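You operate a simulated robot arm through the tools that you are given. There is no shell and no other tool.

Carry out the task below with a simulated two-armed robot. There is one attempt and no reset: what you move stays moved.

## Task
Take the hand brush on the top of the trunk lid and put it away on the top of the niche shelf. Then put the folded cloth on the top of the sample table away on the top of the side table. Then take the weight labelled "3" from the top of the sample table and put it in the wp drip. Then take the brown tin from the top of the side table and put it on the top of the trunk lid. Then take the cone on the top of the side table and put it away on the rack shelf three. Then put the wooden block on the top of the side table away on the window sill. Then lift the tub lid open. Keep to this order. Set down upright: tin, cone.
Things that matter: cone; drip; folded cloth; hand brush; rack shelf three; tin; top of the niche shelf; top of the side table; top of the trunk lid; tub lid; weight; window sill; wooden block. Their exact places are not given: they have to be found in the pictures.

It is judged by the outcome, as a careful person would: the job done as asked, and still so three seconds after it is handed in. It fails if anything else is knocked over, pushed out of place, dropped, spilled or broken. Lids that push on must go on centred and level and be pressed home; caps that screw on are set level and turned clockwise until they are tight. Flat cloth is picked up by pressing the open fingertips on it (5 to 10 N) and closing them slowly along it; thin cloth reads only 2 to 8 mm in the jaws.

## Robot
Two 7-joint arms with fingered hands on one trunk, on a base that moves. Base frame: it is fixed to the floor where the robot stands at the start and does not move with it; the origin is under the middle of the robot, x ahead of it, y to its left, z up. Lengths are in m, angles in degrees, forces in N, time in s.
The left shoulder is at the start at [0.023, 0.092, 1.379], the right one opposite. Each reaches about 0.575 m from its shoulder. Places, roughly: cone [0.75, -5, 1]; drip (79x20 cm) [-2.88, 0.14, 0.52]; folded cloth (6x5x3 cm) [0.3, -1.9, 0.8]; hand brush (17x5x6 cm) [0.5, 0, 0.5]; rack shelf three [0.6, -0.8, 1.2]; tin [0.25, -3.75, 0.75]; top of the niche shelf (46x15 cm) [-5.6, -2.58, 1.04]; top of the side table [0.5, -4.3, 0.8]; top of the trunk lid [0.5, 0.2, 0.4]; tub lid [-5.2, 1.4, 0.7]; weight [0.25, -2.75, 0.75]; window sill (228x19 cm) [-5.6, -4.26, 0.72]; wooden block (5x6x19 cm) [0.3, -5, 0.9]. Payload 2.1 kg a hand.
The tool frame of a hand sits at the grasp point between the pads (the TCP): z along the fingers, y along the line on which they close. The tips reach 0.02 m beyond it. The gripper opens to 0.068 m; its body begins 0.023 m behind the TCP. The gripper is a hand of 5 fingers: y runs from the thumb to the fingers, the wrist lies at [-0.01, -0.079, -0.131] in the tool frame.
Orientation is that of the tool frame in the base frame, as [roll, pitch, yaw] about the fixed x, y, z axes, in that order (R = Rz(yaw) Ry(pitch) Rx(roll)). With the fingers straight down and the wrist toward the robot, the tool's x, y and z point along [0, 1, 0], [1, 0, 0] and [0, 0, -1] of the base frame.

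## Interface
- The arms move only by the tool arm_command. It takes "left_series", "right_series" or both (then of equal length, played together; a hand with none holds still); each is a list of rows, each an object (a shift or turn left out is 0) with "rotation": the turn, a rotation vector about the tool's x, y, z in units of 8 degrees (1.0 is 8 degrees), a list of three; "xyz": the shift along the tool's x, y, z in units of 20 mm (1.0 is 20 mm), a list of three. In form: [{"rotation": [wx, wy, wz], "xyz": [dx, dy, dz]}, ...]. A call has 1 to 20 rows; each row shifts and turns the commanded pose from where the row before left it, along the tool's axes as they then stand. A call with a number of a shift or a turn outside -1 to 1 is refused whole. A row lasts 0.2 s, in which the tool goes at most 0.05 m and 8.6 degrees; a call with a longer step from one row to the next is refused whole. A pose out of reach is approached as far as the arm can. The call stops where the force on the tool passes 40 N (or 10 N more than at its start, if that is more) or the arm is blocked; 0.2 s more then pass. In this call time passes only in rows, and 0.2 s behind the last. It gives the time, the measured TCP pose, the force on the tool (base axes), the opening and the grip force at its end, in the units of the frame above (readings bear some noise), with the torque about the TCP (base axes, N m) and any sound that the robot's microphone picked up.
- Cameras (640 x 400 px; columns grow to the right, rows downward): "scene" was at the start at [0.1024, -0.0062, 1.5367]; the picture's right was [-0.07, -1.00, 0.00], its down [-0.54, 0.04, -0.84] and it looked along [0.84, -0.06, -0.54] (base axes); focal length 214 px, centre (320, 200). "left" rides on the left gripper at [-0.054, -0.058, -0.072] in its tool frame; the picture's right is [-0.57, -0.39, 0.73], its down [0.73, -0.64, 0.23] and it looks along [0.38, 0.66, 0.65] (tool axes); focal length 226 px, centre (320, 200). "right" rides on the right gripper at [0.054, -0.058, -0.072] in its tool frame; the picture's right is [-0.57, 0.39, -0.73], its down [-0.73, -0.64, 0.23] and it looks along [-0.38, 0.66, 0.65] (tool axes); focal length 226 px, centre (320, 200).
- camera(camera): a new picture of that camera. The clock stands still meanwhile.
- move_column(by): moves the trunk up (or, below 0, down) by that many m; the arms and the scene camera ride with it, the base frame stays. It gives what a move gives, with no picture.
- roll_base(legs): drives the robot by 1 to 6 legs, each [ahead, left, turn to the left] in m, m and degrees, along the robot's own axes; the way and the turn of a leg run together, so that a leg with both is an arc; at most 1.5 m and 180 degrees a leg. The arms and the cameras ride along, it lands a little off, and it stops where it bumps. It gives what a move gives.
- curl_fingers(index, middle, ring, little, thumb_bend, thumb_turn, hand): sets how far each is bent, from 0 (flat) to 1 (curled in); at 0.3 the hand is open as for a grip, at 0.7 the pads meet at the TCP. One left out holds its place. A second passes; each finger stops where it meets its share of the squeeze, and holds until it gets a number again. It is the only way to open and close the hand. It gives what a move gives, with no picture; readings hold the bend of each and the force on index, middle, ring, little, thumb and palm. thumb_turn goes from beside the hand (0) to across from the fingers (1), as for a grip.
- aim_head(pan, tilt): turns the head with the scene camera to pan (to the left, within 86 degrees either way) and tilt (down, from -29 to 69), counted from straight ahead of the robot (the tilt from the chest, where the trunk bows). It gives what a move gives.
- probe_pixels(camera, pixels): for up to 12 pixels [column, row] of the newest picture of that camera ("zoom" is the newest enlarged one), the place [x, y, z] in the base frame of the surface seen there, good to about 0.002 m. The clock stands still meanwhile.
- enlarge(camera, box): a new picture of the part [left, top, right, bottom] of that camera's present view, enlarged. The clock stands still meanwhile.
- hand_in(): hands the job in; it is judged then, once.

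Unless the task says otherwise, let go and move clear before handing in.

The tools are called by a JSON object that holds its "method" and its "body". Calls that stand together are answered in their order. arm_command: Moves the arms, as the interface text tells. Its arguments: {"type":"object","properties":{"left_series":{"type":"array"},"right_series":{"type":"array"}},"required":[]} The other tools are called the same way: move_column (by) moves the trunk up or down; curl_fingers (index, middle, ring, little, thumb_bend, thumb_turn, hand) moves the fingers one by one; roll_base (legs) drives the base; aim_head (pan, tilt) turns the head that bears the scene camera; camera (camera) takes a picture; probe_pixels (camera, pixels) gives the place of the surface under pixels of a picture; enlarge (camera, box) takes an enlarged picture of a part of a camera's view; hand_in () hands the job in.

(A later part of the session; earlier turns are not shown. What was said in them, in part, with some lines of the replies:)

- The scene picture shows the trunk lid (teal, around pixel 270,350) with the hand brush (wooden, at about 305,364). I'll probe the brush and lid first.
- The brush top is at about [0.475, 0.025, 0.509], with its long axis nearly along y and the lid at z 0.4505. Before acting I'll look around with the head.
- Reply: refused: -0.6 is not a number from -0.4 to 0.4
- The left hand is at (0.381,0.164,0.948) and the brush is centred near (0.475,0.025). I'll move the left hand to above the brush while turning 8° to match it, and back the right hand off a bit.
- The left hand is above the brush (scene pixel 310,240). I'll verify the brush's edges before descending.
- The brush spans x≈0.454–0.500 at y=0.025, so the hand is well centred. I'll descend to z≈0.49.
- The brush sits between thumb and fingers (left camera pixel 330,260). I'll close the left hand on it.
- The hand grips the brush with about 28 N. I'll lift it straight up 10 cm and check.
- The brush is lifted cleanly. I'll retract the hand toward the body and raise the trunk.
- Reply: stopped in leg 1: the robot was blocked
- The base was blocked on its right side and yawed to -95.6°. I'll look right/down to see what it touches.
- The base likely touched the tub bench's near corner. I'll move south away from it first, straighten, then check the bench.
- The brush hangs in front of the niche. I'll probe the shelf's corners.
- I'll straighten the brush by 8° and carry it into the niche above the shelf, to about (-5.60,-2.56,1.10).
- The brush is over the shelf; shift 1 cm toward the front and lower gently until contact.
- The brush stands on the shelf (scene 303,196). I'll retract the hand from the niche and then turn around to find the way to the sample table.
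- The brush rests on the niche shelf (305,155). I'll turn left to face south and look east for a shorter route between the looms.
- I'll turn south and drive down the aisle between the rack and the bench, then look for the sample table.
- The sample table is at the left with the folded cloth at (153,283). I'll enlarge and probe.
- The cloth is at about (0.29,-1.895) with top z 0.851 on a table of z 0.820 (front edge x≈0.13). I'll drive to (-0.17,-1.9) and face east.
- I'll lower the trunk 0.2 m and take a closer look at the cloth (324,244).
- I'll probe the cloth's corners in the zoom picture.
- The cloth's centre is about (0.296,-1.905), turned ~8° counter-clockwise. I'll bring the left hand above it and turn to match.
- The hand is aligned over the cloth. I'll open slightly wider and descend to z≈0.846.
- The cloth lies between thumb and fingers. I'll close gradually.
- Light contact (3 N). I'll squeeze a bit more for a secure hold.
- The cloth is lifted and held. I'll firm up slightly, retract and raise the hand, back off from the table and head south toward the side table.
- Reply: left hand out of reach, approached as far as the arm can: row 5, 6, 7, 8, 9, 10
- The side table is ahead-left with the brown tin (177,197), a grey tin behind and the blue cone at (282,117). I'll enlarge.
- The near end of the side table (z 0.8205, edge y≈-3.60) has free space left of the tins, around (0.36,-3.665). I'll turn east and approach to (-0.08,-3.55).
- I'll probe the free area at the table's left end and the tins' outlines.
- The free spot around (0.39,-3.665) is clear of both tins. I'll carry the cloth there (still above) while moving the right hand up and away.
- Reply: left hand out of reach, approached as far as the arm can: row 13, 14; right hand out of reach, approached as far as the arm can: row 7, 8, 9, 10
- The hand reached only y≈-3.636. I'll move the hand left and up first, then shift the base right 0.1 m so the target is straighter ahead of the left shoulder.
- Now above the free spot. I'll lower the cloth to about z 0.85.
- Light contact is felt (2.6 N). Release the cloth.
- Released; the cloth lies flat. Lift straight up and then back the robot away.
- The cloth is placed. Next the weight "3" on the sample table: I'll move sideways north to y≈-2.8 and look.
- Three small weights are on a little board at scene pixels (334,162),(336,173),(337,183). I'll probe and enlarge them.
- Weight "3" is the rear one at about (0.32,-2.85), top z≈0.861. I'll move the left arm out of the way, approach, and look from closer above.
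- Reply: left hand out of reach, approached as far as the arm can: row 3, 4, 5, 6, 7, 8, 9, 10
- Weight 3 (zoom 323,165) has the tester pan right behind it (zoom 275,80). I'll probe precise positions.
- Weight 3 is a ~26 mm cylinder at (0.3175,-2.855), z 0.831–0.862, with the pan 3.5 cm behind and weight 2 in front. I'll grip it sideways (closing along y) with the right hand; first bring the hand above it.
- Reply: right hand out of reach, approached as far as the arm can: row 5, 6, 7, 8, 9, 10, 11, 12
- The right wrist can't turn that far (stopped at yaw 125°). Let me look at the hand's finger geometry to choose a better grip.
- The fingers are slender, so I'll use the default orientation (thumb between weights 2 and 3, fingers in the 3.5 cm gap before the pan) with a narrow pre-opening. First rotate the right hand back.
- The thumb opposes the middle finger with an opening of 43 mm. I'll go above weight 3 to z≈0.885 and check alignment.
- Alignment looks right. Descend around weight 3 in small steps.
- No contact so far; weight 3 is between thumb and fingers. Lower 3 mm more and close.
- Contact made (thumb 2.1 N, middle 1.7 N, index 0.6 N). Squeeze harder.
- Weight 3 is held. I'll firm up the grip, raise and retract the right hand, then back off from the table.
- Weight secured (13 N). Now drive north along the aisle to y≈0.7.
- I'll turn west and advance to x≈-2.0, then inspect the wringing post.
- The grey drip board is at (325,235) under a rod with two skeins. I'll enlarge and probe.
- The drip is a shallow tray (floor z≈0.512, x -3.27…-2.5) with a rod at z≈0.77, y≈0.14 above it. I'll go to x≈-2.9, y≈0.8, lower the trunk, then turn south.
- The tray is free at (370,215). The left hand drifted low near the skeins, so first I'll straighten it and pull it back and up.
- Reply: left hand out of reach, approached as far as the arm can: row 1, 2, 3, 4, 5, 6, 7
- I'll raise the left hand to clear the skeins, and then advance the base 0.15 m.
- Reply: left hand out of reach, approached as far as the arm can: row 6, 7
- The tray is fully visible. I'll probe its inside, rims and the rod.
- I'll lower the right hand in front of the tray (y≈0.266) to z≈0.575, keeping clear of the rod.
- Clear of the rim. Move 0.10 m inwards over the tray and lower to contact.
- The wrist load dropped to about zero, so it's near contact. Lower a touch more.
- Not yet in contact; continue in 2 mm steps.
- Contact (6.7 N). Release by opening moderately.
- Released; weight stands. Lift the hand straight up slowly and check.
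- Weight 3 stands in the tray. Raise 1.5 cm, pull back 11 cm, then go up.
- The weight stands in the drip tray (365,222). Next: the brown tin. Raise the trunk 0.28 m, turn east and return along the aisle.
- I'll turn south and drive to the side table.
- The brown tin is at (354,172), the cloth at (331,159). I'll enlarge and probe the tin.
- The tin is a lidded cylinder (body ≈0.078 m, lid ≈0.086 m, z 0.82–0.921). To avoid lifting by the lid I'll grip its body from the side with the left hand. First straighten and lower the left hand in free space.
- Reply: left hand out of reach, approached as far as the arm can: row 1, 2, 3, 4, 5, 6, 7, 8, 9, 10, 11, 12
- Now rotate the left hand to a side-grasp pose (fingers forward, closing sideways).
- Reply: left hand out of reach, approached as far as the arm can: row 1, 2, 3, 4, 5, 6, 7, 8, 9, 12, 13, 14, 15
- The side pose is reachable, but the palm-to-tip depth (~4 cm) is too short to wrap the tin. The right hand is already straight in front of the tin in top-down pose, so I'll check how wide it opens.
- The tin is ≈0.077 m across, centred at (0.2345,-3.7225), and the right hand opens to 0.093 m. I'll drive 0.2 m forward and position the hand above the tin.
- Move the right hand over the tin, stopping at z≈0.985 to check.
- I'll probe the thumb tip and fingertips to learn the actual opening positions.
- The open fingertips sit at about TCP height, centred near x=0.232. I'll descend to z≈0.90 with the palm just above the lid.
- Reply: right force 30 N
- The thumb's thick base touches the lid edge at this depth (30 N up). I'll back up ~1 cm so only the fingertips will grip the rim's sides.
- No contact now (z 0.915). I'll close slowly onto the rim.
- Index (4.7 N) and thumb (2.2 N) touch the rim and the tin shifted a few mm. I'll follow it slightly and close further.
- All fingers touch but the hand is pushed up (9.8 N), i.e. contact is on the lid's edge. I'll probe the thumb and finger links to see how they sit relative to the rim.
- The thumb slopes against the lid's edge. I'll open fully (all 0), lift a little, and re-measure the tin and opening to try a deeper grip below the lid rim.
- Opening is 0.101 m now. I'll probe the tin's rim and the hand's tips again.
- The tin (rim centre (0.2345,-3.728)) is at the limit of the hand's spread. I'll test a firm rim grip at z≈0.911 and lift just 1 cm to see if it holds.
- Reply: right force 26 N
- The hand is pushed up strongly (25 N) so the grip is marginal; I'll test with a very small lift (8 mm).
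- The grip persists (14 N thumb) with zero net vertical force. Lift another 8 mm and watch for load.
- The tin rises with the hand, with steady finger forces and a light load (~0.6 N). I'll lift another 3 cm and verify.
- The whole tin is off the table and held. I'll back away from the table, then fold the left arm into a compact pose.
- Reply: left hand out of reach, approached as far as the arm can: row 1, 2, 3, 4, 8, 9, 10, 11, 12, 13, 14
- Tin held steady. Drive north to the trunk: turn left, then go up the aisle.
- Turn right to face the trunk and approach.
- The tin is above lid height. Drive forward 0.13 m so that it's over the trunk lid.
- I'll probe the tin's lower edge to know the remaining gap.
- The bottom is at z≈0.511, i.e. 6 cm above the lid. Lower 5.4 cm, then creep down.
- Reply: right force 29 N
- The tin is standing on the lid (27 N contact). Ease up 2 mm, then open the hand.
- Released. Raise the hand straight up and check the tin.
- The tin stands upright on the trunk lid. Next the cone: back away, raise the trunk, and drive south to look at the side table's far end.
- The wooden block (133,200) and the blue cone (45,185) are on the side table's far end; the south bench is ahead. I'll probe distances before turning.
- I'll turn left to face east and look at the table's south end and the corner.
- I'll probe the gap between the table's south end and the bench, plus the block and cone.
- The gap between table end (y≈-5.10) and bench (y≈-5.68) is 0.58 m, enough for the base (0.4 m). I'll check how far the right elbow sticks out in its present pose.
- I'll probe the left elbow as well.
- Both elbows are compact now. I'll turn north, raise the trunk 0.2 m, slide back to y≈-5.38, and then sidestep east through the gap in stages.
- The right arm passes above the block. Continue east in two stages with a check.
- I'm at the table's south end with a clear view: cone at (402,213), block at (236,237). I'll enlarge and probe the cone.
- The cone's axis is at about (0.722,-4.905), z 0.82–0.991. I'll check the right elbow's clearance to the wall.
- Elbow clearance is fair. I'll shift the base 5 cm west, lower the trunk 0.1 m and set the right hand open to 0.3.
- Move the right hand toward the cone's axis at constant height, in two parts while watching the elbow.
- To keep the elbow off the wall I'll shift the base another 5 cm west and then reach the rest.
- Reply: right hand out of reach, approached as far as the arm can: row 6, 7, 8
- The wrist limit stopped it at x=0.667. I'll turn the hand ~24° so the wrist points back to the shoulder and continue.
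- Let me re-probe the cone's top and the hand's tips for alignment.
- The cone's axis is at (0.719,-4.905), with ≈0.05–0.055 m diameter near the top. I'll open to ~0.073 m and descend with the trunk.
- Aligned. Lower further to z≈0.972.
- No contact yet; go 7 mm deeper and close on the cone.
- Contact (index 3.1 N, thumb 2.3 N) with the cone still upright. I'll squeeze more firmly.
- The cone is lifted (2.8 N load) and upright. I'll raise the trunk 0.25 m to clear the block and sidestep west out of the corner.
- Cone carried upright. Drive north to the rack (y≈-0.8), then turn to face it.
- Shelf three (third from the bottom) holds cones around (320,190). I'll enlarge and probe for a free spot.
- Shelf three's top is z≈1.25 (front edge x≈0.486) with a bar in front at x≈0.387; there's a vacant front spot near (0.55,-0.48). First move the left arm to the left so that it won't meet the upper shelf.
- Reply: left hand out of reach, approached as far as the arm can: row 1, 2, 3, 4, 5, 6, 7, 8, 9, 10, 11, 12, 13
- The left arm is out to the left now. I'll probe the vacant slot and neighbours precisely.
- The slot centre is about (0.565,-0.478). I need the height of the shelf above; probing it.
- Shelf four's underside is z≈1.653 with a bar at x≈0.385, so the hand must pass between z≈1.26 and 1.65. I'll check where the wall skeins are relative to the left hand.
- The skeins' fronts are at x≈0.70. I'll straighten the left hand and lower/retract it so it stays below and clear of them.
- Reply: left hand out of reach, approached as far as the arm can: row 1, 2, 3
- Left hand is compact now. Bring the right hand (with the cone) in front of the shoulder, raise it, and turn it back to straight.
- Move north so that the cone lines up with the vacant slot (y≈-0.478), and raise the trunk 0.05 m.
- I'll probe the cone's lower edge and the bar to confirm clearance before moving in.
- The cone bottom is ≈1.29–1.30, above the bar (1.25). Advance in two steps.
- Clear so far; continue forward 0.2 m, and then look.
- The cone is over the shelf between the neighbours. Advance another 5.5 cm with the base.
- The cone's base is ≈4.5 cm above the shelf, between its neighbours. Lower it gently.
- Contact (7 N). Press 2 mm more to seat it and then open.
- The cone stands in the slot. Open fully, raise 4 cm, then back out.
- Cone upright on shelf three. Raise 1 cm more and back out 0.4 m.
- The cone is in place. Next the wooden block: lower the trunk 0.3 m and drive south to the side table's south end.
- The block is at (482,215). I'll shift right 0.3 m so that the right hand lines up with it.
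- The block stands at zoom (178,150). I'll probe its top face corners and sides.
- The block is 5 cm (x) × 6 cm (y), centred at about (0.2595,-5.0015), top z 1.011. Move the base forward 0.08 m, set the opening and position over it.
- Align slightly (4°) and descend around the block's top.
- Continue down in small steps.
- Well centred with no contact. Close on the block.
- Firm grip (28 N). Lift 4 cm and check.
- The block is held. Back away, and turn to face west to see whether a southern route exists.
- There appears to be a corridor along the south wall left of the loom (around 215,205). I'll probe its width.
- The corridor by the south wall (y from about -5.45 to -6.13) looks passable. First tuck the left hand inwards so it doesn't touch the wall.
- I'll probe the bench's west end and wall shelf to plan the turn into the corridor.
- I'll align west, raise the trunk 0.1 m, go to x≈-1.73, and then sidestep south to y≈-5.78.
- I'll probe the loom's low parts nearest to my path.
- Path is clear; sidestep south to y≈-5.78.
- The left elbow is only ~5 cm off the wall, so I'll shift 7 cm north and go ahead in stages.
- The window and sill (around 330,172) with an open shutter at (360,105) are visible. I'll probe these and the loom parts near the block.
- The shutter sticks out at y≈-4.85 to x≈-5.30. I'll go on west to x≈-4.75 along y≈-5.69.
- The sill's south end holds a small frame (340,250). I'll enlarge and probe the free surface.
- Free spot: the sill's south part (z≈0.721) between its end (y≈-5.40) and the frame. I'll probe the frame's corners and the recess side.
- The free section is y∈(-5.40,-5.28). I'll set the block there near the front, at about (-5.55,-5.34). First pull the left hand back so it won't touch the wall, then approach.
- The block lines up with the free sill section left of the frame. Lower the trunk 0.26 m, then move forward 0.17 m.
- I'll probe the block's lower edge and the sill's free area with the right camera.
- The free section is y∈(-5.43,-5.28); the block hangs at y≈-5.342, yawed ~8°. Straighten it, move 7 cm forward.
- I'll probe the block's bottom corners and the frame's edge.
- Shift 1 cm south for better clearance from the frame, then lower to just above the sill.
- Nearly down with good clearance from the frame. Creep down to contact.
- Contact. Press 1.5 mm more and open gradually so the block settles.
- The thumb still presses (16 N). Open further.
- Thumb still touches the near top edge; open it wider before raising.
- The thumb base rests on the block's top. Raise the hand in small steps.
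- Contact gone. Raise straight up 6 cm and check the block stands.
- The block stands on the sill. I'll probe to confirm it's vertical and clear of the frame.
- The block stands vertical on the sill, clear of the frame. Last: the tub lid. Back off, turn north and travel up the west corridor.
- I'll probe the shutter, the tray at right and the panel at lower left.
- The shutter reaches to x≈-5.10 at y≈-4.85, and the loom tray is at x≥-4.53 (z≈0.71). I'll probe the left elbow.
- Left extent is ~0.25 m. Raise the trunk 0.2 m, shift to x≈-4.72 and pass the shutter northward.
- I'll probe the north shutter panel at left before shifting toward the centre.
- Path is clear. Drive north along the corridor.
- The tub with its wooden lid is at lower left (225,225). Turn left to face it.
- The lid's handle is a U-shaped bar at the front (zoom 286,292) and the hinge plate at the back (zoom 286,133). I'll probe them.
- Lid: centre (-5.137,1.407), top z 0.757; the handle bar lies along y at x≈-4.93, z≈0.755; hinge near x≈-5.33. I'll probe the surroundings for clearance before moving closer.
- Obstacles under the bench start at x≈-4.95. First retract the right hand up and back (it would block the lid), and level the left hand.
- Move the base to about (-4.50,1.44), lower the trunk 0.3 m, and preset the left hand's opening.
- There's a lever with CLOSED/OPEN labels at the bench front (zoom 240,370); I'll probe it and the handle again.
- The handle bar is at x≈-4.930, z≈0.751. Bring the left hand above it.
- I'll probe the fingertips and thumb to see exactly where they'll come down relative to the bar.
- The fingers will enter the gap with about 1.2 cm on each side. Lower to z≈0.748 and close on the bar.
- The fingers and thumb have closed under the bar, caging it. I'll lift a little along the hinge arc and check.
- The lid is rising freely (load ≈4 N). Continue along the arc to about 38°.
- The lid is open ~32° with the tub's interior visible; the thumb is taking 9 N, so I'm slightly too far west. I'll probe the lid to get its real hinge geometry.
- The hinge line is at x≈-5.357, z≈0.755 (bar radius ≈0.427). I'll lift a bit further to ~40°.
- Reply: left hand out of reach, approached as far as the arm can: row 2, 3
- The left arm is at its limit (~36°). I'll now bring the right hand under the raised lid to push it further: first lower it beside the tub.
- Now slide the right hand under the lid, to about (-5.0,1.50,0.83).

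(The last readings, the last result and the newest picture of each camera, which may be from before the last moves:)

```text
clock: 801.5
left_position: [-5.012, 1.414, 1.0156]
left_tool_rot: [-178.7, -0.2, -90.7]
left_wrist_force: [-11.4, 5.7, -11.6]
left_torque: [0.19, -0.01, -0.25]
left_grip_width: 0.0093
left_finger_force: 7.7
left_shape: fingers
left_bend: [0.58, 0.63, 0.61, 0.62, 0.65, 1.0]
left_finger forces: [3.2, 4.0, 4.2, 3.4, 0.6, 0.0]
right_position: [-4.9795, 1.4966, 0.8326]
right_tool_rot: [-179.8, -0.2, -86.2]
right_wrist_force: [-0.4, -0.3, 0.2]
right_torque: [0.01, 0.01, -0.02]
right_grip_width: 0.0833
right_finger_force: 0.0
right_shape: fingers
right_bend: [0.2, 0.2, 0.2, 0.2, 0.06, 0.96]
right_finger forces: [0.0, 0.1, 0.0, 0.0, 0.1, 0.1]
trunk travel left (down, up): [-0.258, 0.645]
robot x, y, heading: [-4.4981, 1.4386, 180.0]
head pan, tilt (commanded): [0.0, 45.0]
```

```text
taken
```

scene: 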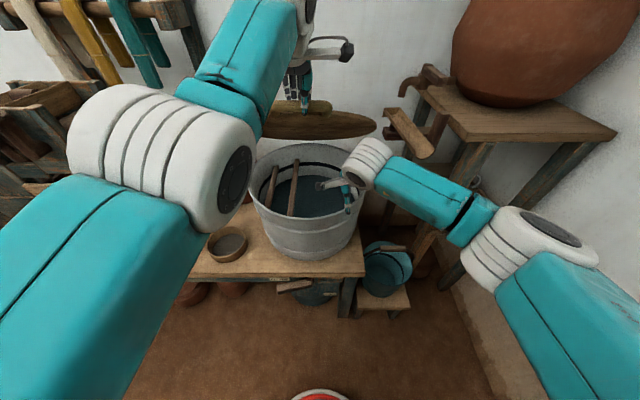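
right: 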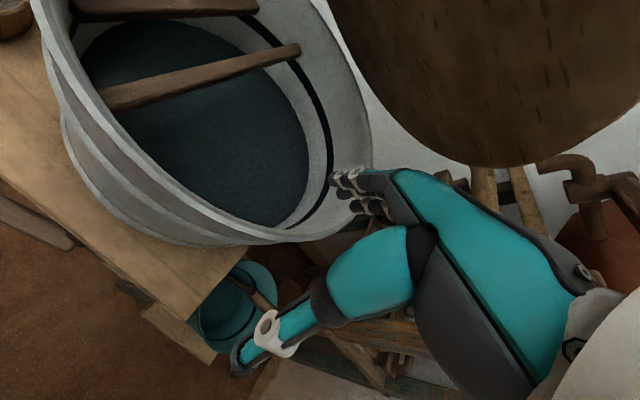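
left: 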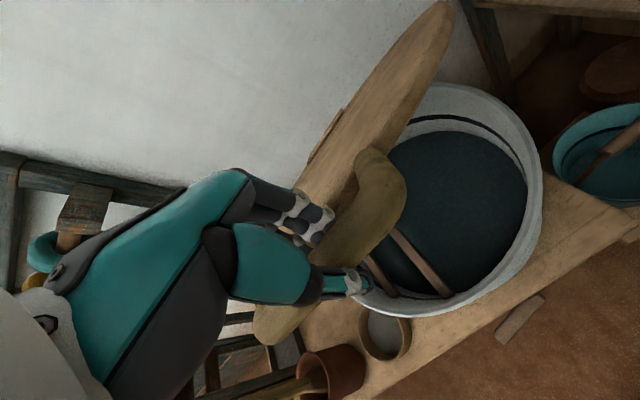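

The right hand is under the lid. Raise it until it touches the lid's underside.

{"method": "arm_command", "body": {"right_series": [{"xyz": [0, 0.3, -0.4]}, {"xyz": [0, 0.3, -0.4]}, {"xyz": [0, 0.3, -0.4]}, {"xyz": [0, 0.2, -0.3]}, {"xyz": [0, 0, -0.3]}]}}

{"method": "camera", "body": {"camera": "right"}}

{"method": "enlarge", "body": {"camera": "scene", "box": [220, 50, 440, 230]}}

```text
clock: 802.7
left_position: [-5.0125, 1.4155, 1.0145]
left_tool_rot: [-178.8, 0.0, -90.7]
left_wrist_force: [-11.1, 5.7, -11.5]
left_torque: [0.19, 0.02, -0.23]
left_grip_width: 0.0091
left_finger_force: 7.3
left_shape: fingers
left_bend: [0.58, 0.63, 0.61, 0.62, 0.65, 1.0]
left_finger forces: [3.2, 4.0, 4.2, 3.2, 0.6, 0.0]
right_position: [-5.0015, 1.4948, 0.8691]
right_tool_rot: [-179.8, -0.2, -86.3]
right_wrist_force: [-0.2, -0.5, -0.1]
right_torque: [-0.02, -0.01, -0.03]
right_grip_width: 0.0835
right_finger_force: 0.1
right_shape: fingers
right_bend: [0.2, 0.2, 0.2, 0.2, 0.06, 0.96]
right_finger forces: [0.0, 0.0, 0.0, 0.0, 0.1, 0.1]
trunk travel left (down, up): [-0.258, 0.645]
robot x, y, heading: [-4.5023, 1.4405, 180.1]
head pan, tilt (commanded): [0.0, 45.0]
```

```text
taken
```

right: 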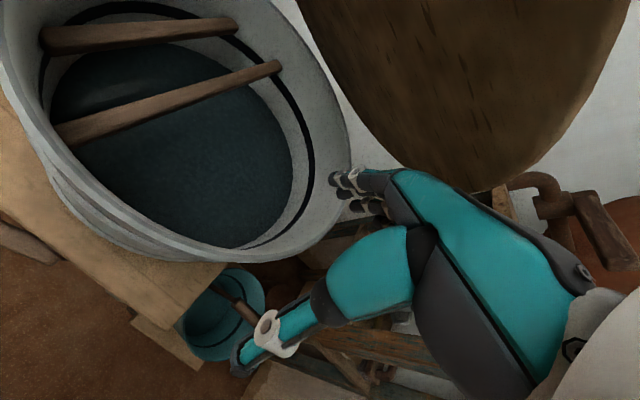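

```text
2.22 times, centred on (330, 140) of scene
```

zoom: 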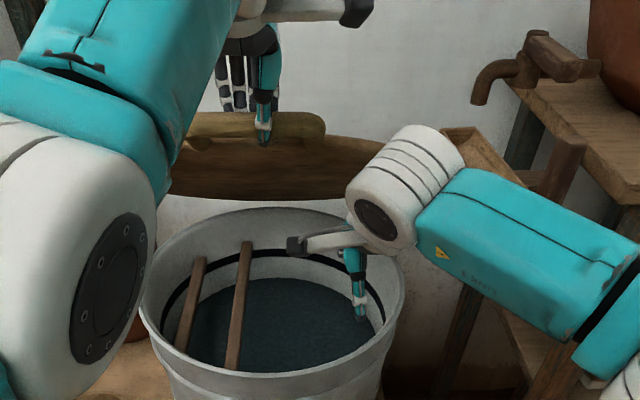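

The lid's front narrows at this side, so I need to be deeper. I'll follow the arc with small base-forward and trunk-up steps while the left hand cages the bar. First: base forward 2 cm.

{"method": "roll_base", "body": {"legs": [[0.022, 0, 0]]}}

{"method": "move_column", "body": {"by": 0.022}}

{"method": "roll_base", "body": {"legs": [[0.024, 0, 0]]}}

{"method": "camera", "body": {"camera": "scene"}}

```text
clock: 803.5
left_position: [-5.0302, 1.4136, 1.0188]
left_tool_rot: [-179.1, 0.0, -90.7]
left_wrist_force: [9.0, 0.2, 3.4]
left_torque: [0.02, -0.16, 0.04]
left_grip_width: 0.0169
left_finger_force: 4.0
left_shape: fingers
left_bend: [0.66, 0.68, 0.68, 0.68, 0.46, 0.99]
left_finger forces: [0.0, 0.1, 0.0, 0.0, 8.7, 0.0]
right_position: [-5.021, 1.4944, 0.8714]
right_tool_rot: [-180.0, -0.2, -86.3]
right_wrist_force: [0.7, -0.4, 0.6]
right_torque: [0.01, -0.04, -0.01]
right_grip_width: 0.0837
right_finger_force: 0.0
right_shape: fingers
right_bend: [0.2, 0.2, 0.2, 0.2, 0.06, 0.96]
right_finger forces: [0.0, 0.1, 0.0, 0.0, 0.0, 0.0]
trunk travel left (down, up): [-0.258, 0.645]
robot x, y, heading: [-4.5207, 1.4405, 180.1]
head pan, tilt (commanded): [0.0, 45.0]
```

```text
clock: 804.1
left_position: [-5.033, 1.4137, 1.0385]
left_tool_rot: [-179.0, 0.0, -90.7]
left_wrist_force: [-3.1, 0.0, -5.5]
left_torque: [0.04, 0.02, -0.05]
left_grip_width: 0.0099
left_finger_force: 4.3
left_shape: fingers
left_bend: [0.62, 0.64, 0.63, 0.67, 0.61, 1.0]
left_finger forces: [1.6, 2.0, 1.9, 0.8, 2.5, 0.1]
right_position: [-5.0234, 1.494, 0.8912]
right_tool_rot: [-179.9, -0.3, -86.1]
right_wrist_force: [0.1, 0.7, 0.5]
right_torque: [0.02, -0.01, -0.03]
right_grip_width: 0.0837
right_finger_force: 0.1
right_shape: fingers
right_bend: [0.2, 0.2, 0.2, 0.2, 0.06, 0.96]
right_finger forces: [0.0, 0.0, 0.0, 0.0, 0.0, 0.0]
trunk travel left (down, up): [-0.28, 0.623]
robot x, y, heading: [-4.5212, 1.4404, 180.1]
head pan, tilt (commanded): [0.0, 45.0]
```

```text
clock: 805.0
left_position: [-5.0539, 1.4122, 1.0385]
left_tool_rot: [-179.1, -0.1, -90.7]
left_wrist_force: [10.9, 0.3, 6.7]
left_torque: [0.05, -0.25, 0.03]
left_grip_width: 0.0224
left_finger_force: 5.7
left_shape: fingers
left_bend: [0.66, 0.68, 0.68, 0.68, 0.41, 0.99]
left_finger forces: [0.1, 0.0, 0.0, 0.1, 12.0, 0.0]
right_position: [-5.0432, 1.4943, 0.8919]
right_tool_rot: [179.9, -0.2, -86.1]
right_wrist_force: [0.3, -0.6, 0.8]
right_torque: [0.0, 0.0, 0.02]
right_grip_width: 0.0834
right_finger_force: 0.0
right_shape: fingers
right_bend: [0.2, 0.2, 0.2, 0.2, 0.06, 0.96]
right_finger forces: [0.0, 0.0, 0.0, 0.0, 0.1, 0.0]
trunk travel left (down, up): [-0.28, 0.623]
robot x, y, heading: [-4.5463, 1.4388, 180.1]
head pan, tilt (commanded): [0.0, 45.0]
```

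```text
taken
```

scene: 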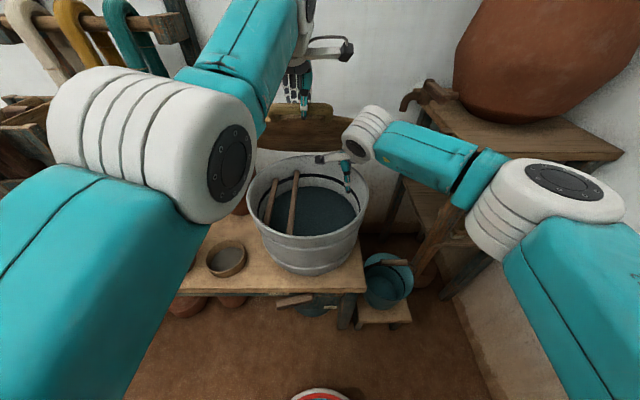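

This works: the lid follows. Continue alternating trunk-up and base-forward steps.

{"method": "move_column", "body": {"by": 0.03}}

{"method": "roll_base", "body": {"legs": [[0.026, 0, 0]]}}

{"method": "move_column", "body": {"by": 0.026}}

{"method": "roll_base", "body": {"legs": [[0.026, 0, 0]]}}

{"method": "camera", "body": {"camera": "scene"}}

{"method": "camera", "body": {"camera": "right"}}

```text
clock: 805.7
left_position: [-5.053, 1.4133, 1.0741]
left_tool_rot: [-179.5, 0.0, -90.7]
left_wrist_force: [-0.1, 0.3, 0.7]
left_torque: [-0.01, -0.02, -0.01]
left_grip_width: 0.0022
left_finger_force: 0.0
left_shape: fingers
left_bend: [0.66, 0.68, 0.68, 0.68, 0.66, 1.0]
left_finger forces: [0.0, 0.0, 0.0, 0.1, 0.1, 0.1]
right_position: [-5.0466, 1.4948, 0.9206]
right_tool_rot: [-179.8, -0.2, -86.2]
right_wrist_force: [1.5, 0.9, -1.9]
right_torque: [0.0, 0.01, -0.06]
right_grip_width: 0.0836
right_finger_force: 1.0
right_shape: fingers
right_bend: [0.2, 0.2, 0.2, 0.2, 0.06, 0.96]
right_finger forces: [0.0, 2.7, 0.0, 0.0, 0.0, 0.1]
trunk travel left (down, up): [-0.31, 0.593]
robot x, y, heading: [-4.5491, 1.4377, 180.1]
head pan, tilt (commanded): [0.0, 45.0]
```

```text
clock: 806.5
left_position: [-5.0786, 1.414, 1.0726]
left_tool_rot: [-179.6, -0.1, -90.8]
left_wrist_force: [-0.1, -0.5, 0.0]
left_torque: [-0.01, 0.01, 0.04]
left_grip_width: 0.0023
left_finger_force: 0.0
left_shape: fingers
left_bend: [0.66, 0.68, 0.68, 0.68, 0.66, 1.0]
left_finger forces: [0.0, 0.1, 0.0, 0.0, 0.1, 0.0]
right_position: [-5.0732, 1.4952, 0.9215]
right_tool_rot: [-179.9, -0.2, -86.2]
right_wrist_force: [0.7, -1.5, -2.2]
right_torque: [0.02, 0.01, 0.0]
right_grip_width: 0.0836
right_finger_force: 0.6
right_shape: fingers
right_bend: [0.2, 0.2, 0.2, 0.2, 0.06, 0.96]
right_finger forces: [0.0, 0.0, 0.0, 0.0, 0.0, 2.6]
trunk travel left (down, up): [-0.31, 0.593]
robot x, y, heading: [-4.5725, 1.4422, 180.1]
head pan, tilt (commanded): [0.0, 45.0]
```

```text
clock: 807.2
left_position: [-5.075, 1.413, 1.101]
left_tool_rot: [-179.9, 0.0, -90.7]
left_wrist_force: [-0.1, 0.3, 0.6]
left_torque: [-0.03, -0.01, -0.02]
left_grip_width: 0.0024
left_finger_force: 0.1
left_shape: fingers
left_bend: [0.66, 0.68, 0.68, 0.68, 0.66, 1.0]
left_finger forces: [0.0, 0.0, 0.0, 0.0, 0.1, 0.0]
right_position: [-5.0715, 1.4942, 0.9461]
right_tool_rot: [-179.9, -0.2, -86.1]
right_wrist_force: [2.3, -0.5, -0.4]
right_torque: [0.03, 0.11, -0.03]
right_grip_width: 0.0835
right_finger_force: 1.5
right_shape: fingers
right_bend: [0.2, 0.2, 0.2, 0.2, 0.06, 0.96]
right_finger forces: [0.0, 2.3, 0.1, 0.1, 0.2, 0.0]
trunk travel left (down, up): [-0.336, 0.567]
robot x, y, heading: [-4.571, 1.4408, 180.0]
head pan, tilt (commanded): [0.0, 45.0]
```

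```text
clock: 808.1
left_position: [-5.1023, 1.4125, 1.1019]
left_tool_rot: [180.0, -0.1, -90.7]
left_wrist_force: [0.2, -0.5, 0.0]
left_torque: [-0.01, 0.02, 0.01]
left_grip_width: 0.0022
left_finger_force: 0.2
left_shape: fingers
left_bend: [0.66, 0.68, 0.68, 0.68, 0.66, 1.0]
left_finger forces: [0.0, 0.1, 0.0, 0.0, 0.0, 0.0]
right_position: [-5.0984, 1.4953, 0.9464]
right_tool_rot: [-180.0, -0.2, -86.2]
right_wrist_force: [1.2, -1.0, -3.3]
right_torque: [-0.02, -0.01, 0.0]
right_grip_width: 0.0834
right_finger_force: 1.7
right_shape: fingers
right_bend: [0.2, 0.2, 0.2, 0.2, 0.06, 0.96]
right_finger forces: [0.0, 1.1, 0.0, 0.0, 0.0, 1.4]
trunk travel left (down, up): [-0.336, 0.567]
robot x, y, heading: [-4.5974, 1.4359, 180.2]
head pan, tilt (commanded): [0.0, 45.0]
```

```text
taken
```

scene: 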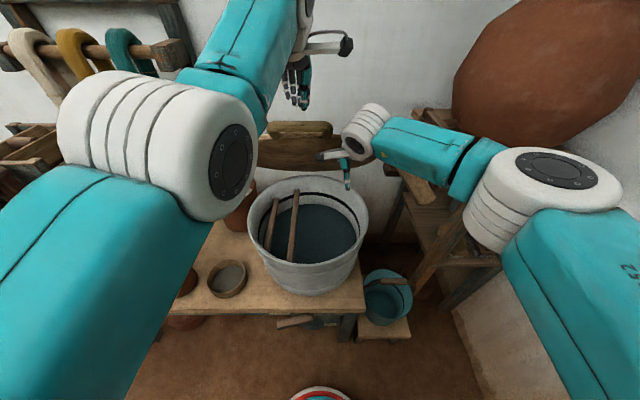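

```text
taken
```

right: 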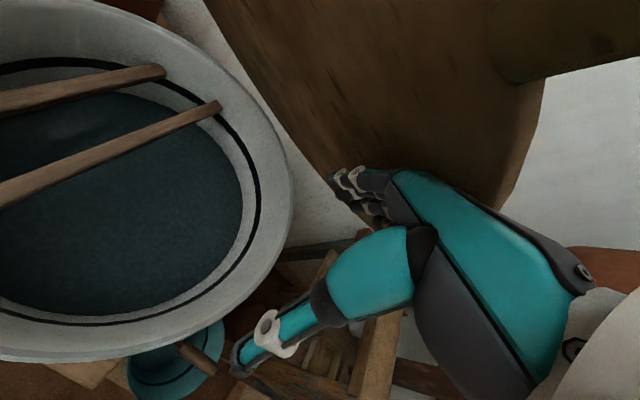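

The left hand slipped off the bar, but the lid now rests on the right hand's fingers (≈3 N). I'll probe the lid's present angle.

{"method": "probe_pixels", "body": {"camera": "scene", "pixels": [[300, 128], [285, 145], [320, 150], [270, 160], [300, 165], [340, 140]]}}

{"method": "probe_pixels", "body": {"camera": "right", "pixels": [[350, 60], [420, 100], [300, 30], [450, 160], [400, 40], [330, 130], [540, 40], [365, 180], [350, 185]]}}

{"method": "enlarge", "body": {"camera": "scene", "box": [220, 50, 440, 230]}}

```text
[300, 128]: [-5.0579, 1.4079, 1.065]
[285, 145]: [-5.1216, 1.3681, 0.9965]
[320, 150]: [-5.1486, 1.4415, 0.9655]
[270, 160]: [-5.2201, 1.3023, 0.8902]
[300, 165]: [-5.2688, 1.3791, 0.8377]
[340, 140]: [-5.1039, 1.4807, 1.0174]
```

```text
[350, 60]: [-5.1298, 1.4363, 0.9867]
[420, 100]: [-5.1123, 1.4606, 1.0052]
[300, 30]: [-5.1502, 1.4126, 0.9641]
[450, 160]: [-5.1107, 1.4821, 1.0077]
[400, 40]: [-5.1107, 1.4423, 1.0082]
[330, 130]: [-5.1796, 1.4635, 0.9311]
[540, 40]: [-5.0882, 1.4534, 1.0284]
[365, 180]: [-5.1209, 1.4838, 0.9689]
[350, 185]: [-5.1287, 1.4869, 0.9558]
```

```text
2.22 times, centred on (330, 140) of scene
```

zoom: 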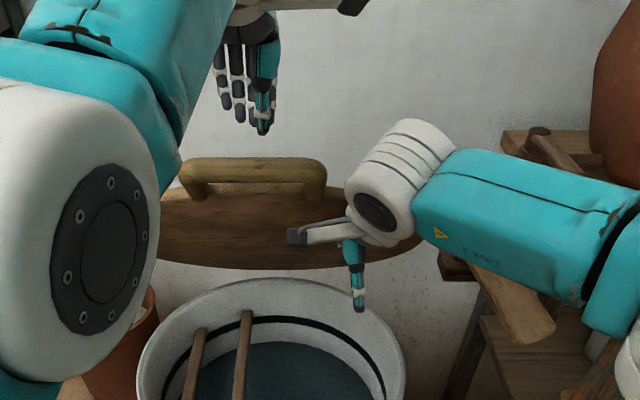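

The lid is at ~47°, resting on the right fingers. The left hand is now above/behind the bar, so I'll lift it clear and withdraw it toward the robot.

{"method": "arm_command", "body": {"left_series": [{"xyz": [0, 0.2, -0.8]}, {"xyz": [0, 0.1, -1]}, {"xyz": [0, 0, -1]}, {"xyz": [0, 0, -1]}, {"xyz": [0, 0, -1]}, {"xyz": [0, -0.5, -1]}, {"xyz": [0, -1, -0.6]}, {"xyz": [0.2, -1, -0.3]}, {"xyz": [0.2, -1, 0]}, {"xyz": [0.2, -1, 0]}, {"xyz": [0.2, -1, 0]}, {"xyz": [0.2, -1, 0]}, {"xyz": [0.2, -1, 0]}, {"xyz": [0.2, -1, 0]}, {"xyz": [0.2, -1, 0]}]}}

{"method": "camera", "body": {"camera": "scene"}}

```text
clock: 811.3
left_position: [-4.8776, 1.3694, 1.212]
left_tool_rot: [180.0, -0.1, -90.6]
left_wrist_force: [0.3, 0.0, -0.3]
left_torque: [0.0, 0.0, -0.01]
left_grip_width: 0.0023
left_finger_force: 0.2
left_shape: fingers
left_bend: [0.66, 0.68, 0.68, 0.68, 0.66, 1.0]
left_finger forces: [0.0, 0.0, 0.0, 0.0, 0.1, 0.1]
left hand out of reach, approached as far as the arm can: row 1, 2, 3, 4, 5, 8, 9
right_position: [-5.0976, 1.4948, 0.9472]
right_tool_rot: [-179.9, -0.2, -86.4]
right_wrist_force: [1.9, 0.5, -1.8]
right_torque: [0.02, 0.05, -0.01]
right_grip_width: 0.0833
right_finger_force: 1.2
right_shape: fingers
right_bend: [0.2, 0.2, 0.2, 0.2, 0.06, 0.96]
right_finger forces: [0.0, 1.3, 0.0, 0.0, 0.1, 1.5]
trunk travel left (down, up): [-0.336, 0.567]
robot x, y, heading: [-4.5974, 1.4401, 180.0]
head pan, tilt (commanded): [0.0, 45.0]
```

```text
taken
```

scene: 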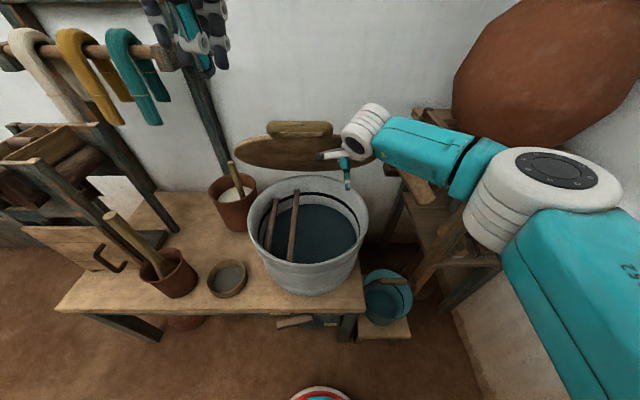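

The lid rests on the right hand. Push further: raise the trunk 0.1 m (the hand slides up the underside).

{"method": "move_column", "body": {"by": 0.06}}

{"method": "roll_base", "body": {"legs": [[0.05, 0, 0]]}}

{"method": "camera", "body": {"camera": "scene"}}

{"method": "camera", "body": {"camera": "right"}}

```text
clock: 812.3
left_position: [-4.878, 1.3692, 1.2747]
left_tool_rot: [-180.0, 0.0, -90.8]
left_wrist_force: [-1.3, -0.8, 0.0]
left_torque: [0.02, 0.02, 0.04]
left_grip_width: 0.0022
left_finger_force: 0.1
left_shape: fingers
left_bend: [0.66, 0.68, 0.68, 0.68, 0.66, 1.0]
left_finger forces: [0.0, 0.1, 0.0, 0.1, 0.0, 0.0]
right_position: [-5.0984, 1.4942, 1.0077]
right_tool_rot: [180.0, -0.2, -86.2]
right_wrist_force: [1.8, 0.2, -0.2]
right_torque: [0.03, 0.02, 0.02]
right_grip_width: 0.0833
right_finger_force: 0.8
right_shape: fingers
right_bend: [0.2, 0.2, 0.2, 0.2, 0.06, 0.96]
right_finger forces: [0.1, 1.9, 0.0, 0.1, 0.0, 0.1]
trunk travel left (down, up): [-0.396, 0.507]
robot x, y, heading: [-4.5975, 1.4371, 180.3]
head pan, tilt (commanded): [0.0, 45.0]
```

```text
clock: 813.2
left_position: [-4.9283, 1.3704, 1.2745]
left_tool_rot: [180.0, 0.0, -90.5]
left_wrist_force: [0.1, -0.1, 0.1]
left_torque: [0.01, 0.0, 0.03]
left_grip_width: 0.0021
left_finger_force: 0.1
left_shape: fingers
left_bend: [0.66, 0.68, 0.68, 0.68, 0.66, 1.0]
left_finger forces: [0.0, 0.1, 0.0, 0.0, 0.0, 0.0]
right_position: [-5.1493, 1.4954, 1.0075]
right_tool_rot: [-179.9, -0.2, -86.3]
right_wrist_force: [1.0, -0.4, -0.9]
right_torque: [-0.02, -0.07, -0.05]
right_grip_width: 0.0834
right_finger_force: 1.1
right_shape: fingers
right_bend: [0.2, 0.2, 0.2, 0.2, 0.06, 0.96]
right_finger forces: [0.0, 1.6, 0.0, 0.1, 0.0, 0.0]
trunk travel left (down, up): [-0.396, 0.507]
robot x, y, heading: [-4.6522, 1.4401, 180.2]
head pan, tilt (commanded): [0.0, 45.0]
```

```text
taken
```

scene: 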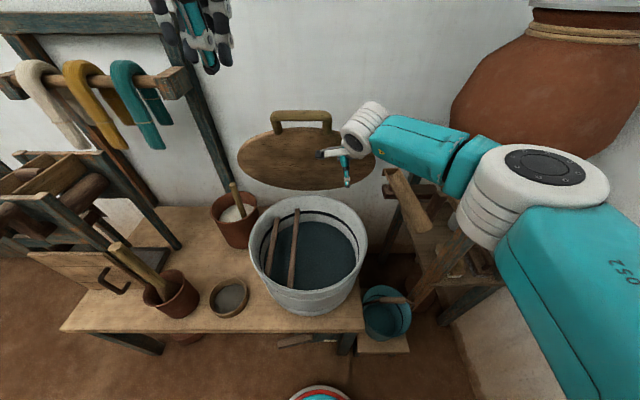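

```text
taken
```

right: 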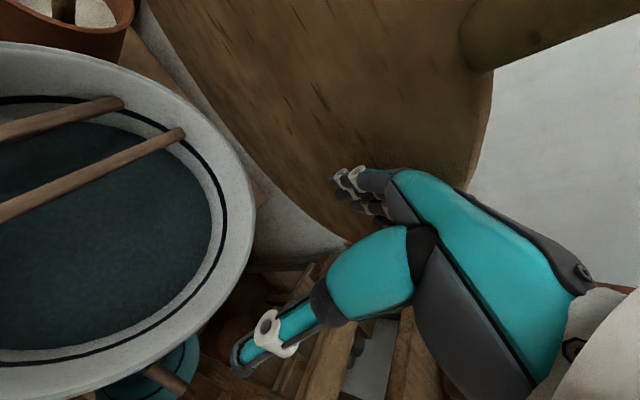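

The lid is opening further (~60°). Continue: base forward 5 cm.

{"method": "roll_base", "body": {"legs": [[0.05, 0, 0]]}}

{"method": "camera", "body": {"camera": "scene"}}

{"method": "probe_pixels", "body": {"camera": "scene", "pixels": [[300, 120], [280, 150], [300, 180], [320, 150], [260, 170], [300, 140]]}}

```text
clock: 814.1
left_position: [-4.9797, 1.3699, 1.2739]
left_tool_rot: [180.0, -0.1, -90.6]
left_wrist_force: [-0.9, 0.2, -0.1]
left_torque: [-0.05, -0.03, -0.01]
left_grip_width: 0.0021
left_finger_force: 0.1
left_shape: fingers
left_bend: [0.66, 0.68, 0.68, 0.68, 0.66, 1.0]
left_finger forces: [0.0, 0.1, 0.1, 0.1, 0.1, 0.0]
right_position: [-5.1988, 1.4953, 1.0071]
right_tool_rot: [-179.8, -0.2, -86.2]
right_wrist_force: [1.2, -0.6, -1.3]
right_torque: [-0.02, -0.01, 0.02]
right_grip_width: 0.0834
right_finger_force: 0.5
right_shape: fingers
right_bend: [0.2, 0.2, 0.2, 0.2, 0.06, 0.96]
right_finger forces: [0.0, 1.1, 0.0, 0.0, 0.0, 0.1]
trunk travel left (down, up): [-0.396, 0.507]
robot x, y, heading: [-4.6969, 1.4398, 180.1]
head pan, tilt (commanded): [0.0, 45.0]
```

```text
taken
```

scene: 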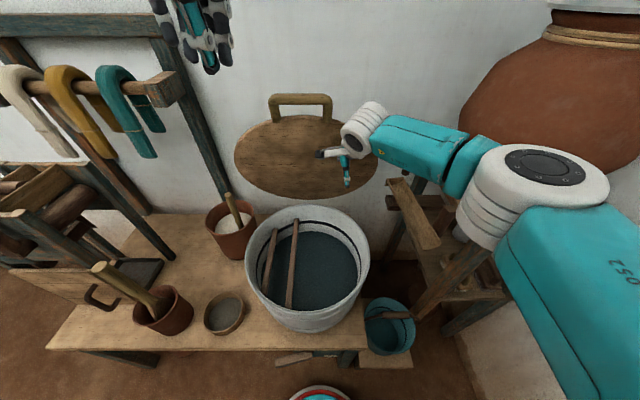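

```text
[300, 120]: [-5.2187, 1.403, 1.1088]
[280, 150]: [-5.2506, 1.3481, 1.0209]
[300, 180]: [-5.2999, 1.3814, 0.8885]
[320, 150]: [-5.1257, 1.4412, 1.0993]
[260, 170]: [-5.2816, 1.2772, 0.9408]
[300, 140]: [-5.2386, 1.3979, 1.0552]
```

Lid at ~70°. I'll check the pot's distance to the right elbow, then extend the right arm a bit further.

{"method": "probe_pixels", "body": {"camera": "scene", "pixels": [[475, 110], [500, 60], [480, 90], [520, 200], [600, 190], [560, 150], [430, 215], [400, 180]]}}

{"method": "arm_command", "body": {"right_series": [{"xyz": [0, 0.6, -0.3]}, {"xyz": [0, 0.6, -0.3]}, {"xyz": [0, 0.6, -0.3]}]}}

{"method": "camera", "body": {"camera": "scene"}}

```text
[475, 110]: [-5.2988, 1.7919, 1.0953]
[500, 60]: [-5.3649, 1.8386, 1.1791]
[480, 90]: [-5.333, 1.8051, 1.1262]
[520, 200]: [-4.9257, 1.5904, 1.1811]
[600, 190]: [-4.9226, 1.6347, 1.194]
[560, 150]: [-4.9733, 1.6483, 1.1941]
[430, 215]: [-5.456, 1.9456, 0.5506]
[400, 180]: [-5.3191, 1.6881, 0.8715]
```

```text
clock: 814.9
left_position: [-4.9785, 1.3699, 1.274]
left_tool_rot: [179.9, 0.0, -90.7]
left_wrist_force: [0.3, 0.4, 0.5]
left_torque: [-0.02, 0.01, -0.02]
left_grip_width: 0.0022
left_finger_force: 0.1
left_shape: fingers
left_bend: [0.66, 0.68, 0.68, 0.68, 0.66, 1.0]
left_finger forces: [0.0, 0.0, 0.0, 0.1, 0.0, 0.0]
right_position: [-5.2264, 1.4928, 1.0216]
right_tool_rot: [-179.9, -0.3, -86.1]
right_wrist_force: [0.8, 0.4, 0.9]
right_torque: [-0.02, 0.0, 0.01]
right_grip_width: 0.0834
right_finger_force: 0.0
right_shape: fingers
right_bend: [0.2, 0.21, 0.2, 0.2, 0.06, 0.96]
right_finger forces: [0.0, 1.3, 0.1, 0.0, 0.0, 0.0]
right hand out of reach, approached as far as the arm can: row 3
trunk travel left (down, up): [-0.396, 0.507]
robot x, y, heading: [-4.6944, 1.4367, 180.0]
head pan, tilt (commanded): [0.0, 45.0]
```

```text
taken
```

scene: 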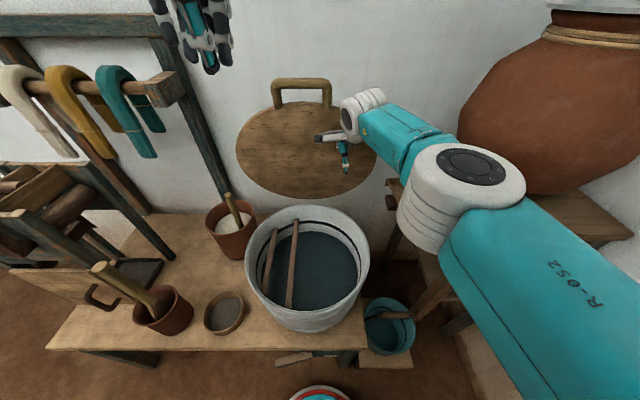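

I'll probe the lid's angle and advance the base another 3.5 cm.

{"method": "probe_pixels", "body": {"camera": "scene", "pixels": [[300, 120], [280, 140], [300, 180], [260, 170], [300, 90]]}}

{"method": "roll_base", "body": {"legs": [[0.035, 0, 0]]}}

{"method": "camera", "body": {"camera": "scene"}}

{"method": "probe_pixels", "body": {"camera": "scene", "pixels": [[300, 120], [280, 140], [300, 180], [260, 170], [300, 85]]}}

```text
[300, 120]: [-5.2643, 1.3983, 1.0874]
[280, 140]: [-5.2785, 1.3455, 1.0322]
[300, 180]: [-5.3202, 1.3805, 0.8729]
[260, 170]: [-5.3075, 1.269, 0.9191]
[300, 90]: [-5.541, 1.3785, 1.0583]
```

```text
clock: 815.8
left_position: [-5.0147, 1.3697, 1.275]
left_tool_rot: [180.0, 0.0, -90.6]
left_wrist_force: [-0.5, -0.5, -0.1]
left_torque: [0.01, -0.03, -0.03]
left_grip_width: 0.002
left_finger_force: 0.1
left_shape: fingers
left_bend: [0.66, 0.68, 0.68, 0.68, 0.66, 1.0]
left_finger forces: [0.0, 0.1, 0.0, 0.1, 0.1, 0.0]
right_position: [-5.2618, 1.4933, 1.0202]
right_tool_rot: [-179.9, -0.1, -86.1]
right_wrist_force: [0.0, -0.1, -0.3]
right_torque: [0.04, 0.01, 0.02]
right_grip_width: 0.0836
right_finger_force: 0.8
right_shape: fingers
right_bend: [0.2, 0.21, 0.2, 0.2, 0.06, 0.96]
right_finger forces: [0.0, 0.3, 0.0, 0.1, 0.0, 0.0]
trunk travel left (down, up): [-0.396, 0.507]
robot x, y, heading: [-4.7318, 1.4395, 180.0]
head pan, tilt (commanded): [0.0, 45.0]
```

```text
taken
```

scene: 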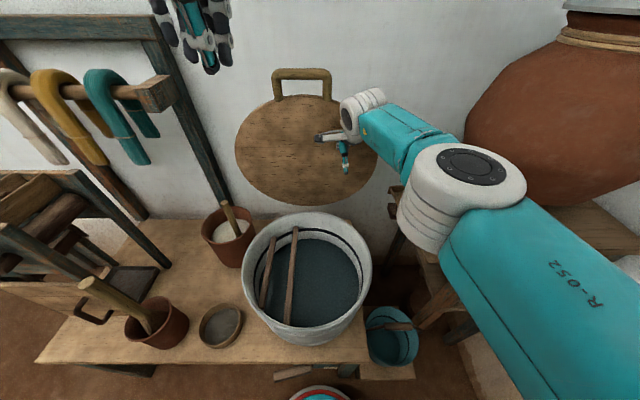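

```text
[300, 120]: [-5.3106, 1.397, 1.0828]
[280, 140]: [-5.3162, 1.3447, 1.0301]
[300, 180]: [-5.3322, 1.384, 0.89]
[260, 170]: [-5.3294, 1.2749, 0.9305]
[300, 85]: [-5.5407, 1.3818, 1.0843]
```

The lid is at ~84° and almost weightless now. Flatten the right fingers to push it on, then nudge the base forward 2 cm.

{"method": "curl_fingers", "body": {"hand": "right", "index": 0.0, "middle": 0.0, "ring": 0.0, "little": 0.0, "thumb_bend": 0.0}}

{"method": "roll_base", "body": {"legs": [[0.02, 0, 0]]}}

{"method": "camera", "body": {"camera": "scene"}}

{"method": "probe_pixels", "body": {"camera": "scene", "pixels": [[300, 120], [280, 140], [300, 180], [260, 170], [265, 140]]}}

```text
clock: 816.8
left_position: [-5.0129, 1.3693, 1.2735]
left_tool_rot: [-180.0, 0.0, -90.6]
left_wrist_force: [-0.2, 0.3, 0.6]
left_torque: [-0.01, 0.03, 0.01]
left_grip_width: 0.0022
left_finger_force: 0.0
left_shape: fingers
left_bend: [0.66, 0.68, 0.68, 0.68, 0.66, 1.0]
left_finger forces: [0.1, 0.1, 0.0, 0.0, 0.1, 0.0]
right_position: [-5.2621, 1.4938, 1.0217]
right_tool_rot: [-179.9, -0.2, -86.2]
right_wrist_force: [-0.8, 0.4, 0.7]
right_torque: [-0.03, -0.02, 0.0]
right_grip_width: 0.1008
right_finger_force: 0.0
right_shape: fingers
right_bend: [0.0, 0.0, 0.0, 0.0, 0.0, 0.96]
right_finger forces: [0.1, 0.0, 0.0, 0.1, 0.0, 0.0]
trunk travel left (down, up): [-0.396, 0.507]
robot x, y, heading: [-4.7367, 1.4402, 180.0]
head pan, tilt (commanded): [0.0, 45.0]
```

```text
clock: 817.6
left_position: [-5.0349, 1.3702, 1.2744]
left_tool_rot: [180.0, 0.0, -90.7]
left_wrist_force: [-0.6, 0.3, 1.0]
left_torque: [0.01, -0.02, -0.01]
left_grip_width: 0.0022
left_finger_force: 0.1
left_shape: fingers
left_bend: [0.66, 0.68, 0.68, 0.68, 0.66, 1.0]
left_finger forces: [0.1, 0.1, 0.0, 0.0, 0.1, 0.0]
right_position: [-5.283, 1.4939, 1.0209]
right_tool_rot: [-179.9, -0.2, -86.2]
right_wrist_force: [0.4, -0.3, -0.1]
right_torque: [0.02, 0.02, 0.01]
right_grip_width: 0.1004
right_finger_force: 0.1
right_shape: fingers
right_bend: [0.0, 0.0, 0.0, 0.0, 0.0, 0.96]
right_finger forces: [0.1, 0.0, 0.1, 0.0, 0.0, 0.0]
trunk travel left (down, up): [-0.396, 0.507]
robot x, y, heading: [-4.7525, 1.4394, 180.2]
head pan, tilt (commanded): [0.0, 45.0]
```

```text
taken
```

scene: 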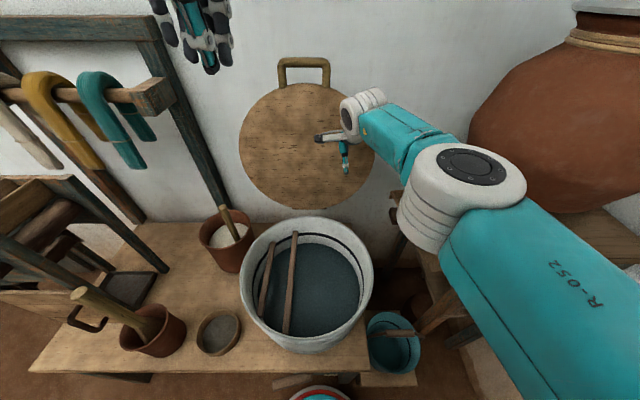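

```text
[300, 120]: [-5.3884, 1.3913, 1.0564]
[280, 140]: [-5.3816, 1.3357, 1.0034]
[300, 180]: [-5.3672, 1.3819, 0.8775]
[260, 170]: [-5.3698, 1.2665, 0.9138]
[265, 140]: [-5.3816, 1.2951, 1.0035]
```

The lid is past vertical (~97°) with no load on the hand. Back the robot away slowly and see if the lid stays.

{"method": "roll_base", "body": {"legs": [[-0.06, 0, 0]]}}

{"method": "camera", "body": {"camera": "scene"}}

{"method": "probe_pixels", "body": {"camera": "scene", "pixels": [[300, 120], [280, 140], [300, 180], [260, 170], [290, 160]]}}

```text
clock: 818.5
left_position: [-4.9734, 1.3695, 1.274]
left_tool_rot: [180.0, 0.0, -90.6]
left_wrist_force: [-1.0, 0.6, -0.7]
left_torque: [-0.04, -0.02, 0.0]
left_grip_width: 0.0023
left_finger_force: 0.0
left_shape: fingers
left_bend: [0.66, 0.68, 0.68, 0.68, 0.66, 1.0]
left_finger forces: [0.0, 0.0, 0.0, 0.0, 0.1, 0.0]
right_position: [-5.2218, 1.4923, 1.0209]
right_tool_rot: [-180.0, -0.2, -86.3]
right_wrist_force: [0.5, 0.6, 0.9]
right_torque: [0.03, 0.0, 0.01]
right_grip_width: 0.1008
right_finger_force: 0.1
right_shape: fingers
right_bend: [0.0, 0.0, 0.0, 0.0, 0.0, 0.96]
right_finger forces: [0.1, 0.0, 0.0, 0.0, 0.1, 0.0]
trunk travel left (down, up): [-0.396, 0.507]
robot x, y, heading: [-4.6953, 1.4404, -180.3]
head pan, tilt (commanded): [0.0, 45.0]
```

```text
taken
```

scene: 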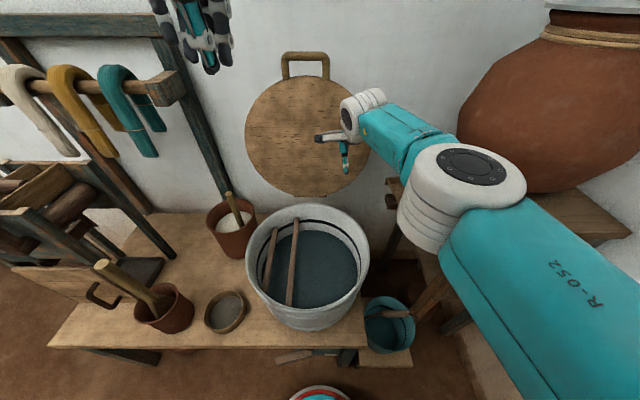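

```text
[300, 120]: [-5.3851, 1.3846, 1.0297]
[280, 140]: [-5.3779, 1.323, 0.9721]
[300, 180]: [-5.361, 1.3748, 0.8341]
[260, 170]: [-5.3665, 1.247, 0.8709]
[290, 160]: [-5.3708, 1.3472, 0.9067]
```

The lid stays open at ~97°. Back fully clear and take a final look.

{"method": "roll_base", "body": {"legs": [[-0.4, 0, 0]]}}

{"method": "camera", "body": {"camera": "scene"}}

{"method": "aim_head", "body": {"pan": 86, "tilt": 25}}

{"method": "camera", "body": {"camera": "scene"}}

```text
clock: 821.0
left_position: [-4.5736, 1.3705, 1.2743]
left_tool_rot: [-179.9, 0.0, -90.5]
left_wrist_force: [0.5, 0.7, 0.0]
left_torque: [0.01, -0.02, -0.01]
left_grip_width: 0.002
left_finger_force: 0.1
left_shape: fingers
left_bend: [0.66, 0.68, 0.68, 0.68, 0.66, 1.0]
left_finger forces: [0.0, 0.0, 0.0, 0.0, 0.0, 0.1]
right_position: [-4.8227, 1.4931, 1.0214]
right_tool_rot: [-179.9, -0.2, -86.4]
right_wrist_force: [0.3, 0.0, 0.1]
right_torque: [-0.03, 0.0, 0.06]
right_grip_width: 0.1005
right_finger_force: 0.0
right_shape: fingers
right_bend: [0.0, 0.0, 0.0, 0.0, 0.0, 0.96]
right_finger forces: [0.0, 0.1, 0.1, 0.0, 0.0, 0.0]
trunk travel left (down, up): [-0.396, 0.507]
robot x, y, heading: [-4.2938, 1.4379, 179.8]
head pan, tilt (commanded): [0.0, 45.0]
```

```text
taken
```

scene: 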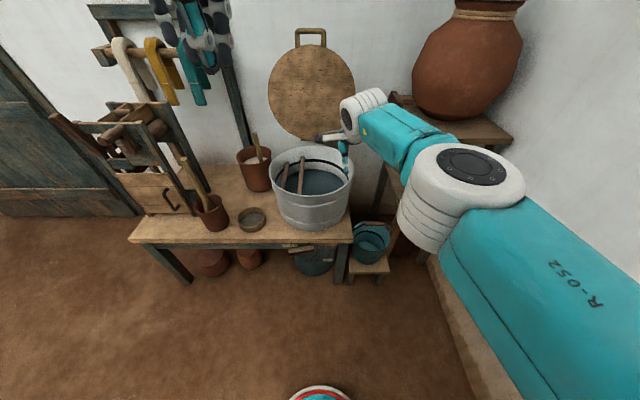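

```text
clock: 822.6
left_position: [-4.5754, 1.3698, 1.2745]
left_tool_rot: [179.9, 0.0, -90.6]
left_wrist_force: [0.0, 0.9, -0.2]
left_torque: [0.01, -0.03, -0.01]
left_grip_width: 0.0023
left_finger_force: 0.0
left_shape: fingers
left_bend: [0.66, 0.68, 0.68, 0.68, 0.66, 1.0]
left_finger forces: [0.0, 0.0, 0.1, 0.1, 0.1, 0.1]
right_position: [-4.8228, 1.4926, 1.0215]
right_tool_rot: [-180.0, -0.2, -86.2]
right_wrist_force: [0.5, 0.0, 0.7]
right_torque: [0.01, -0.01, 0.02]
right_grip_width: 0.1007
right_finger_force: 0.1
right_shape: fingers
right_bend: [0.0, 0.0, 0.0, 0.0, 0.0, 0.96]
right_finger forces: [0.1, 0.0, 0.1, 0.1, 0.0, 0.0]
trunk travel left (down, up): [-0.396, 0.507]
robot x, y, heading: [-4.2985, 1.4413, 180.3]
head pan, tilt (commanded): [85.9, 25.0]
```

```text
taken
```

scene: 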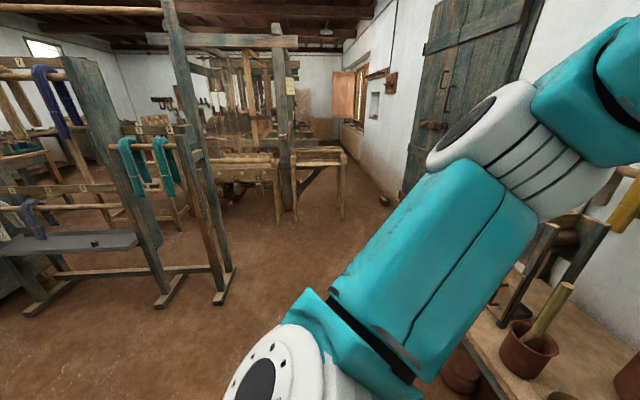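

The tub lid stays open, the weight still stands in the drip tray (95,243), and both hands are empty and clear. Everything is done in order, so I'm handing in.

{"method": "hand_in", "body": {}}

```text
The job is handed in.
```

I did all seven steps in the order you gave, and both hands were empty and clear when I handed in. The judge's result hasn't come back to me.

| Item | Where it is now | Last seen |
|---|---|---|
| Hand brush | On the niche shelf, bristles down | Still there when I drove past later |
| Folded cloth | On the side table, left of the grey tin | Still there in a later picture of that table |
| Weight "3" | In the drip tray of the post frame (I took this to be the "wp drip") | Still standing in the last picture before hand-in |
| Brown tin | Upright on the trunk lid | Still upright in pictures taken while I placed the cone |
| Cone | Upright on rack shelf three, in the empty slot between two blue cones | When I placed it; not looked at again |
| Wooden block | Upright on the south end of the window sill, next to a small frame | When I placed it, and once while leaving |
| Tub lid | Open about 7° past vertical | Stayed open as I backed away |

- **Bench bump:** early on, while driving west, the base was blocked, most likely by the tub bench. Everything there looked in place afterwards, but I couldn't see the exact spot it hit.
- **Tin shifted:** the tin slid about 5 mm on the side table while I was getting a grip on it.
- **Lid slip:** my left hand slipped off the lid handle partway. The lid came to rest on my right hand rather than falling shut, and I finished opening it from underneath.
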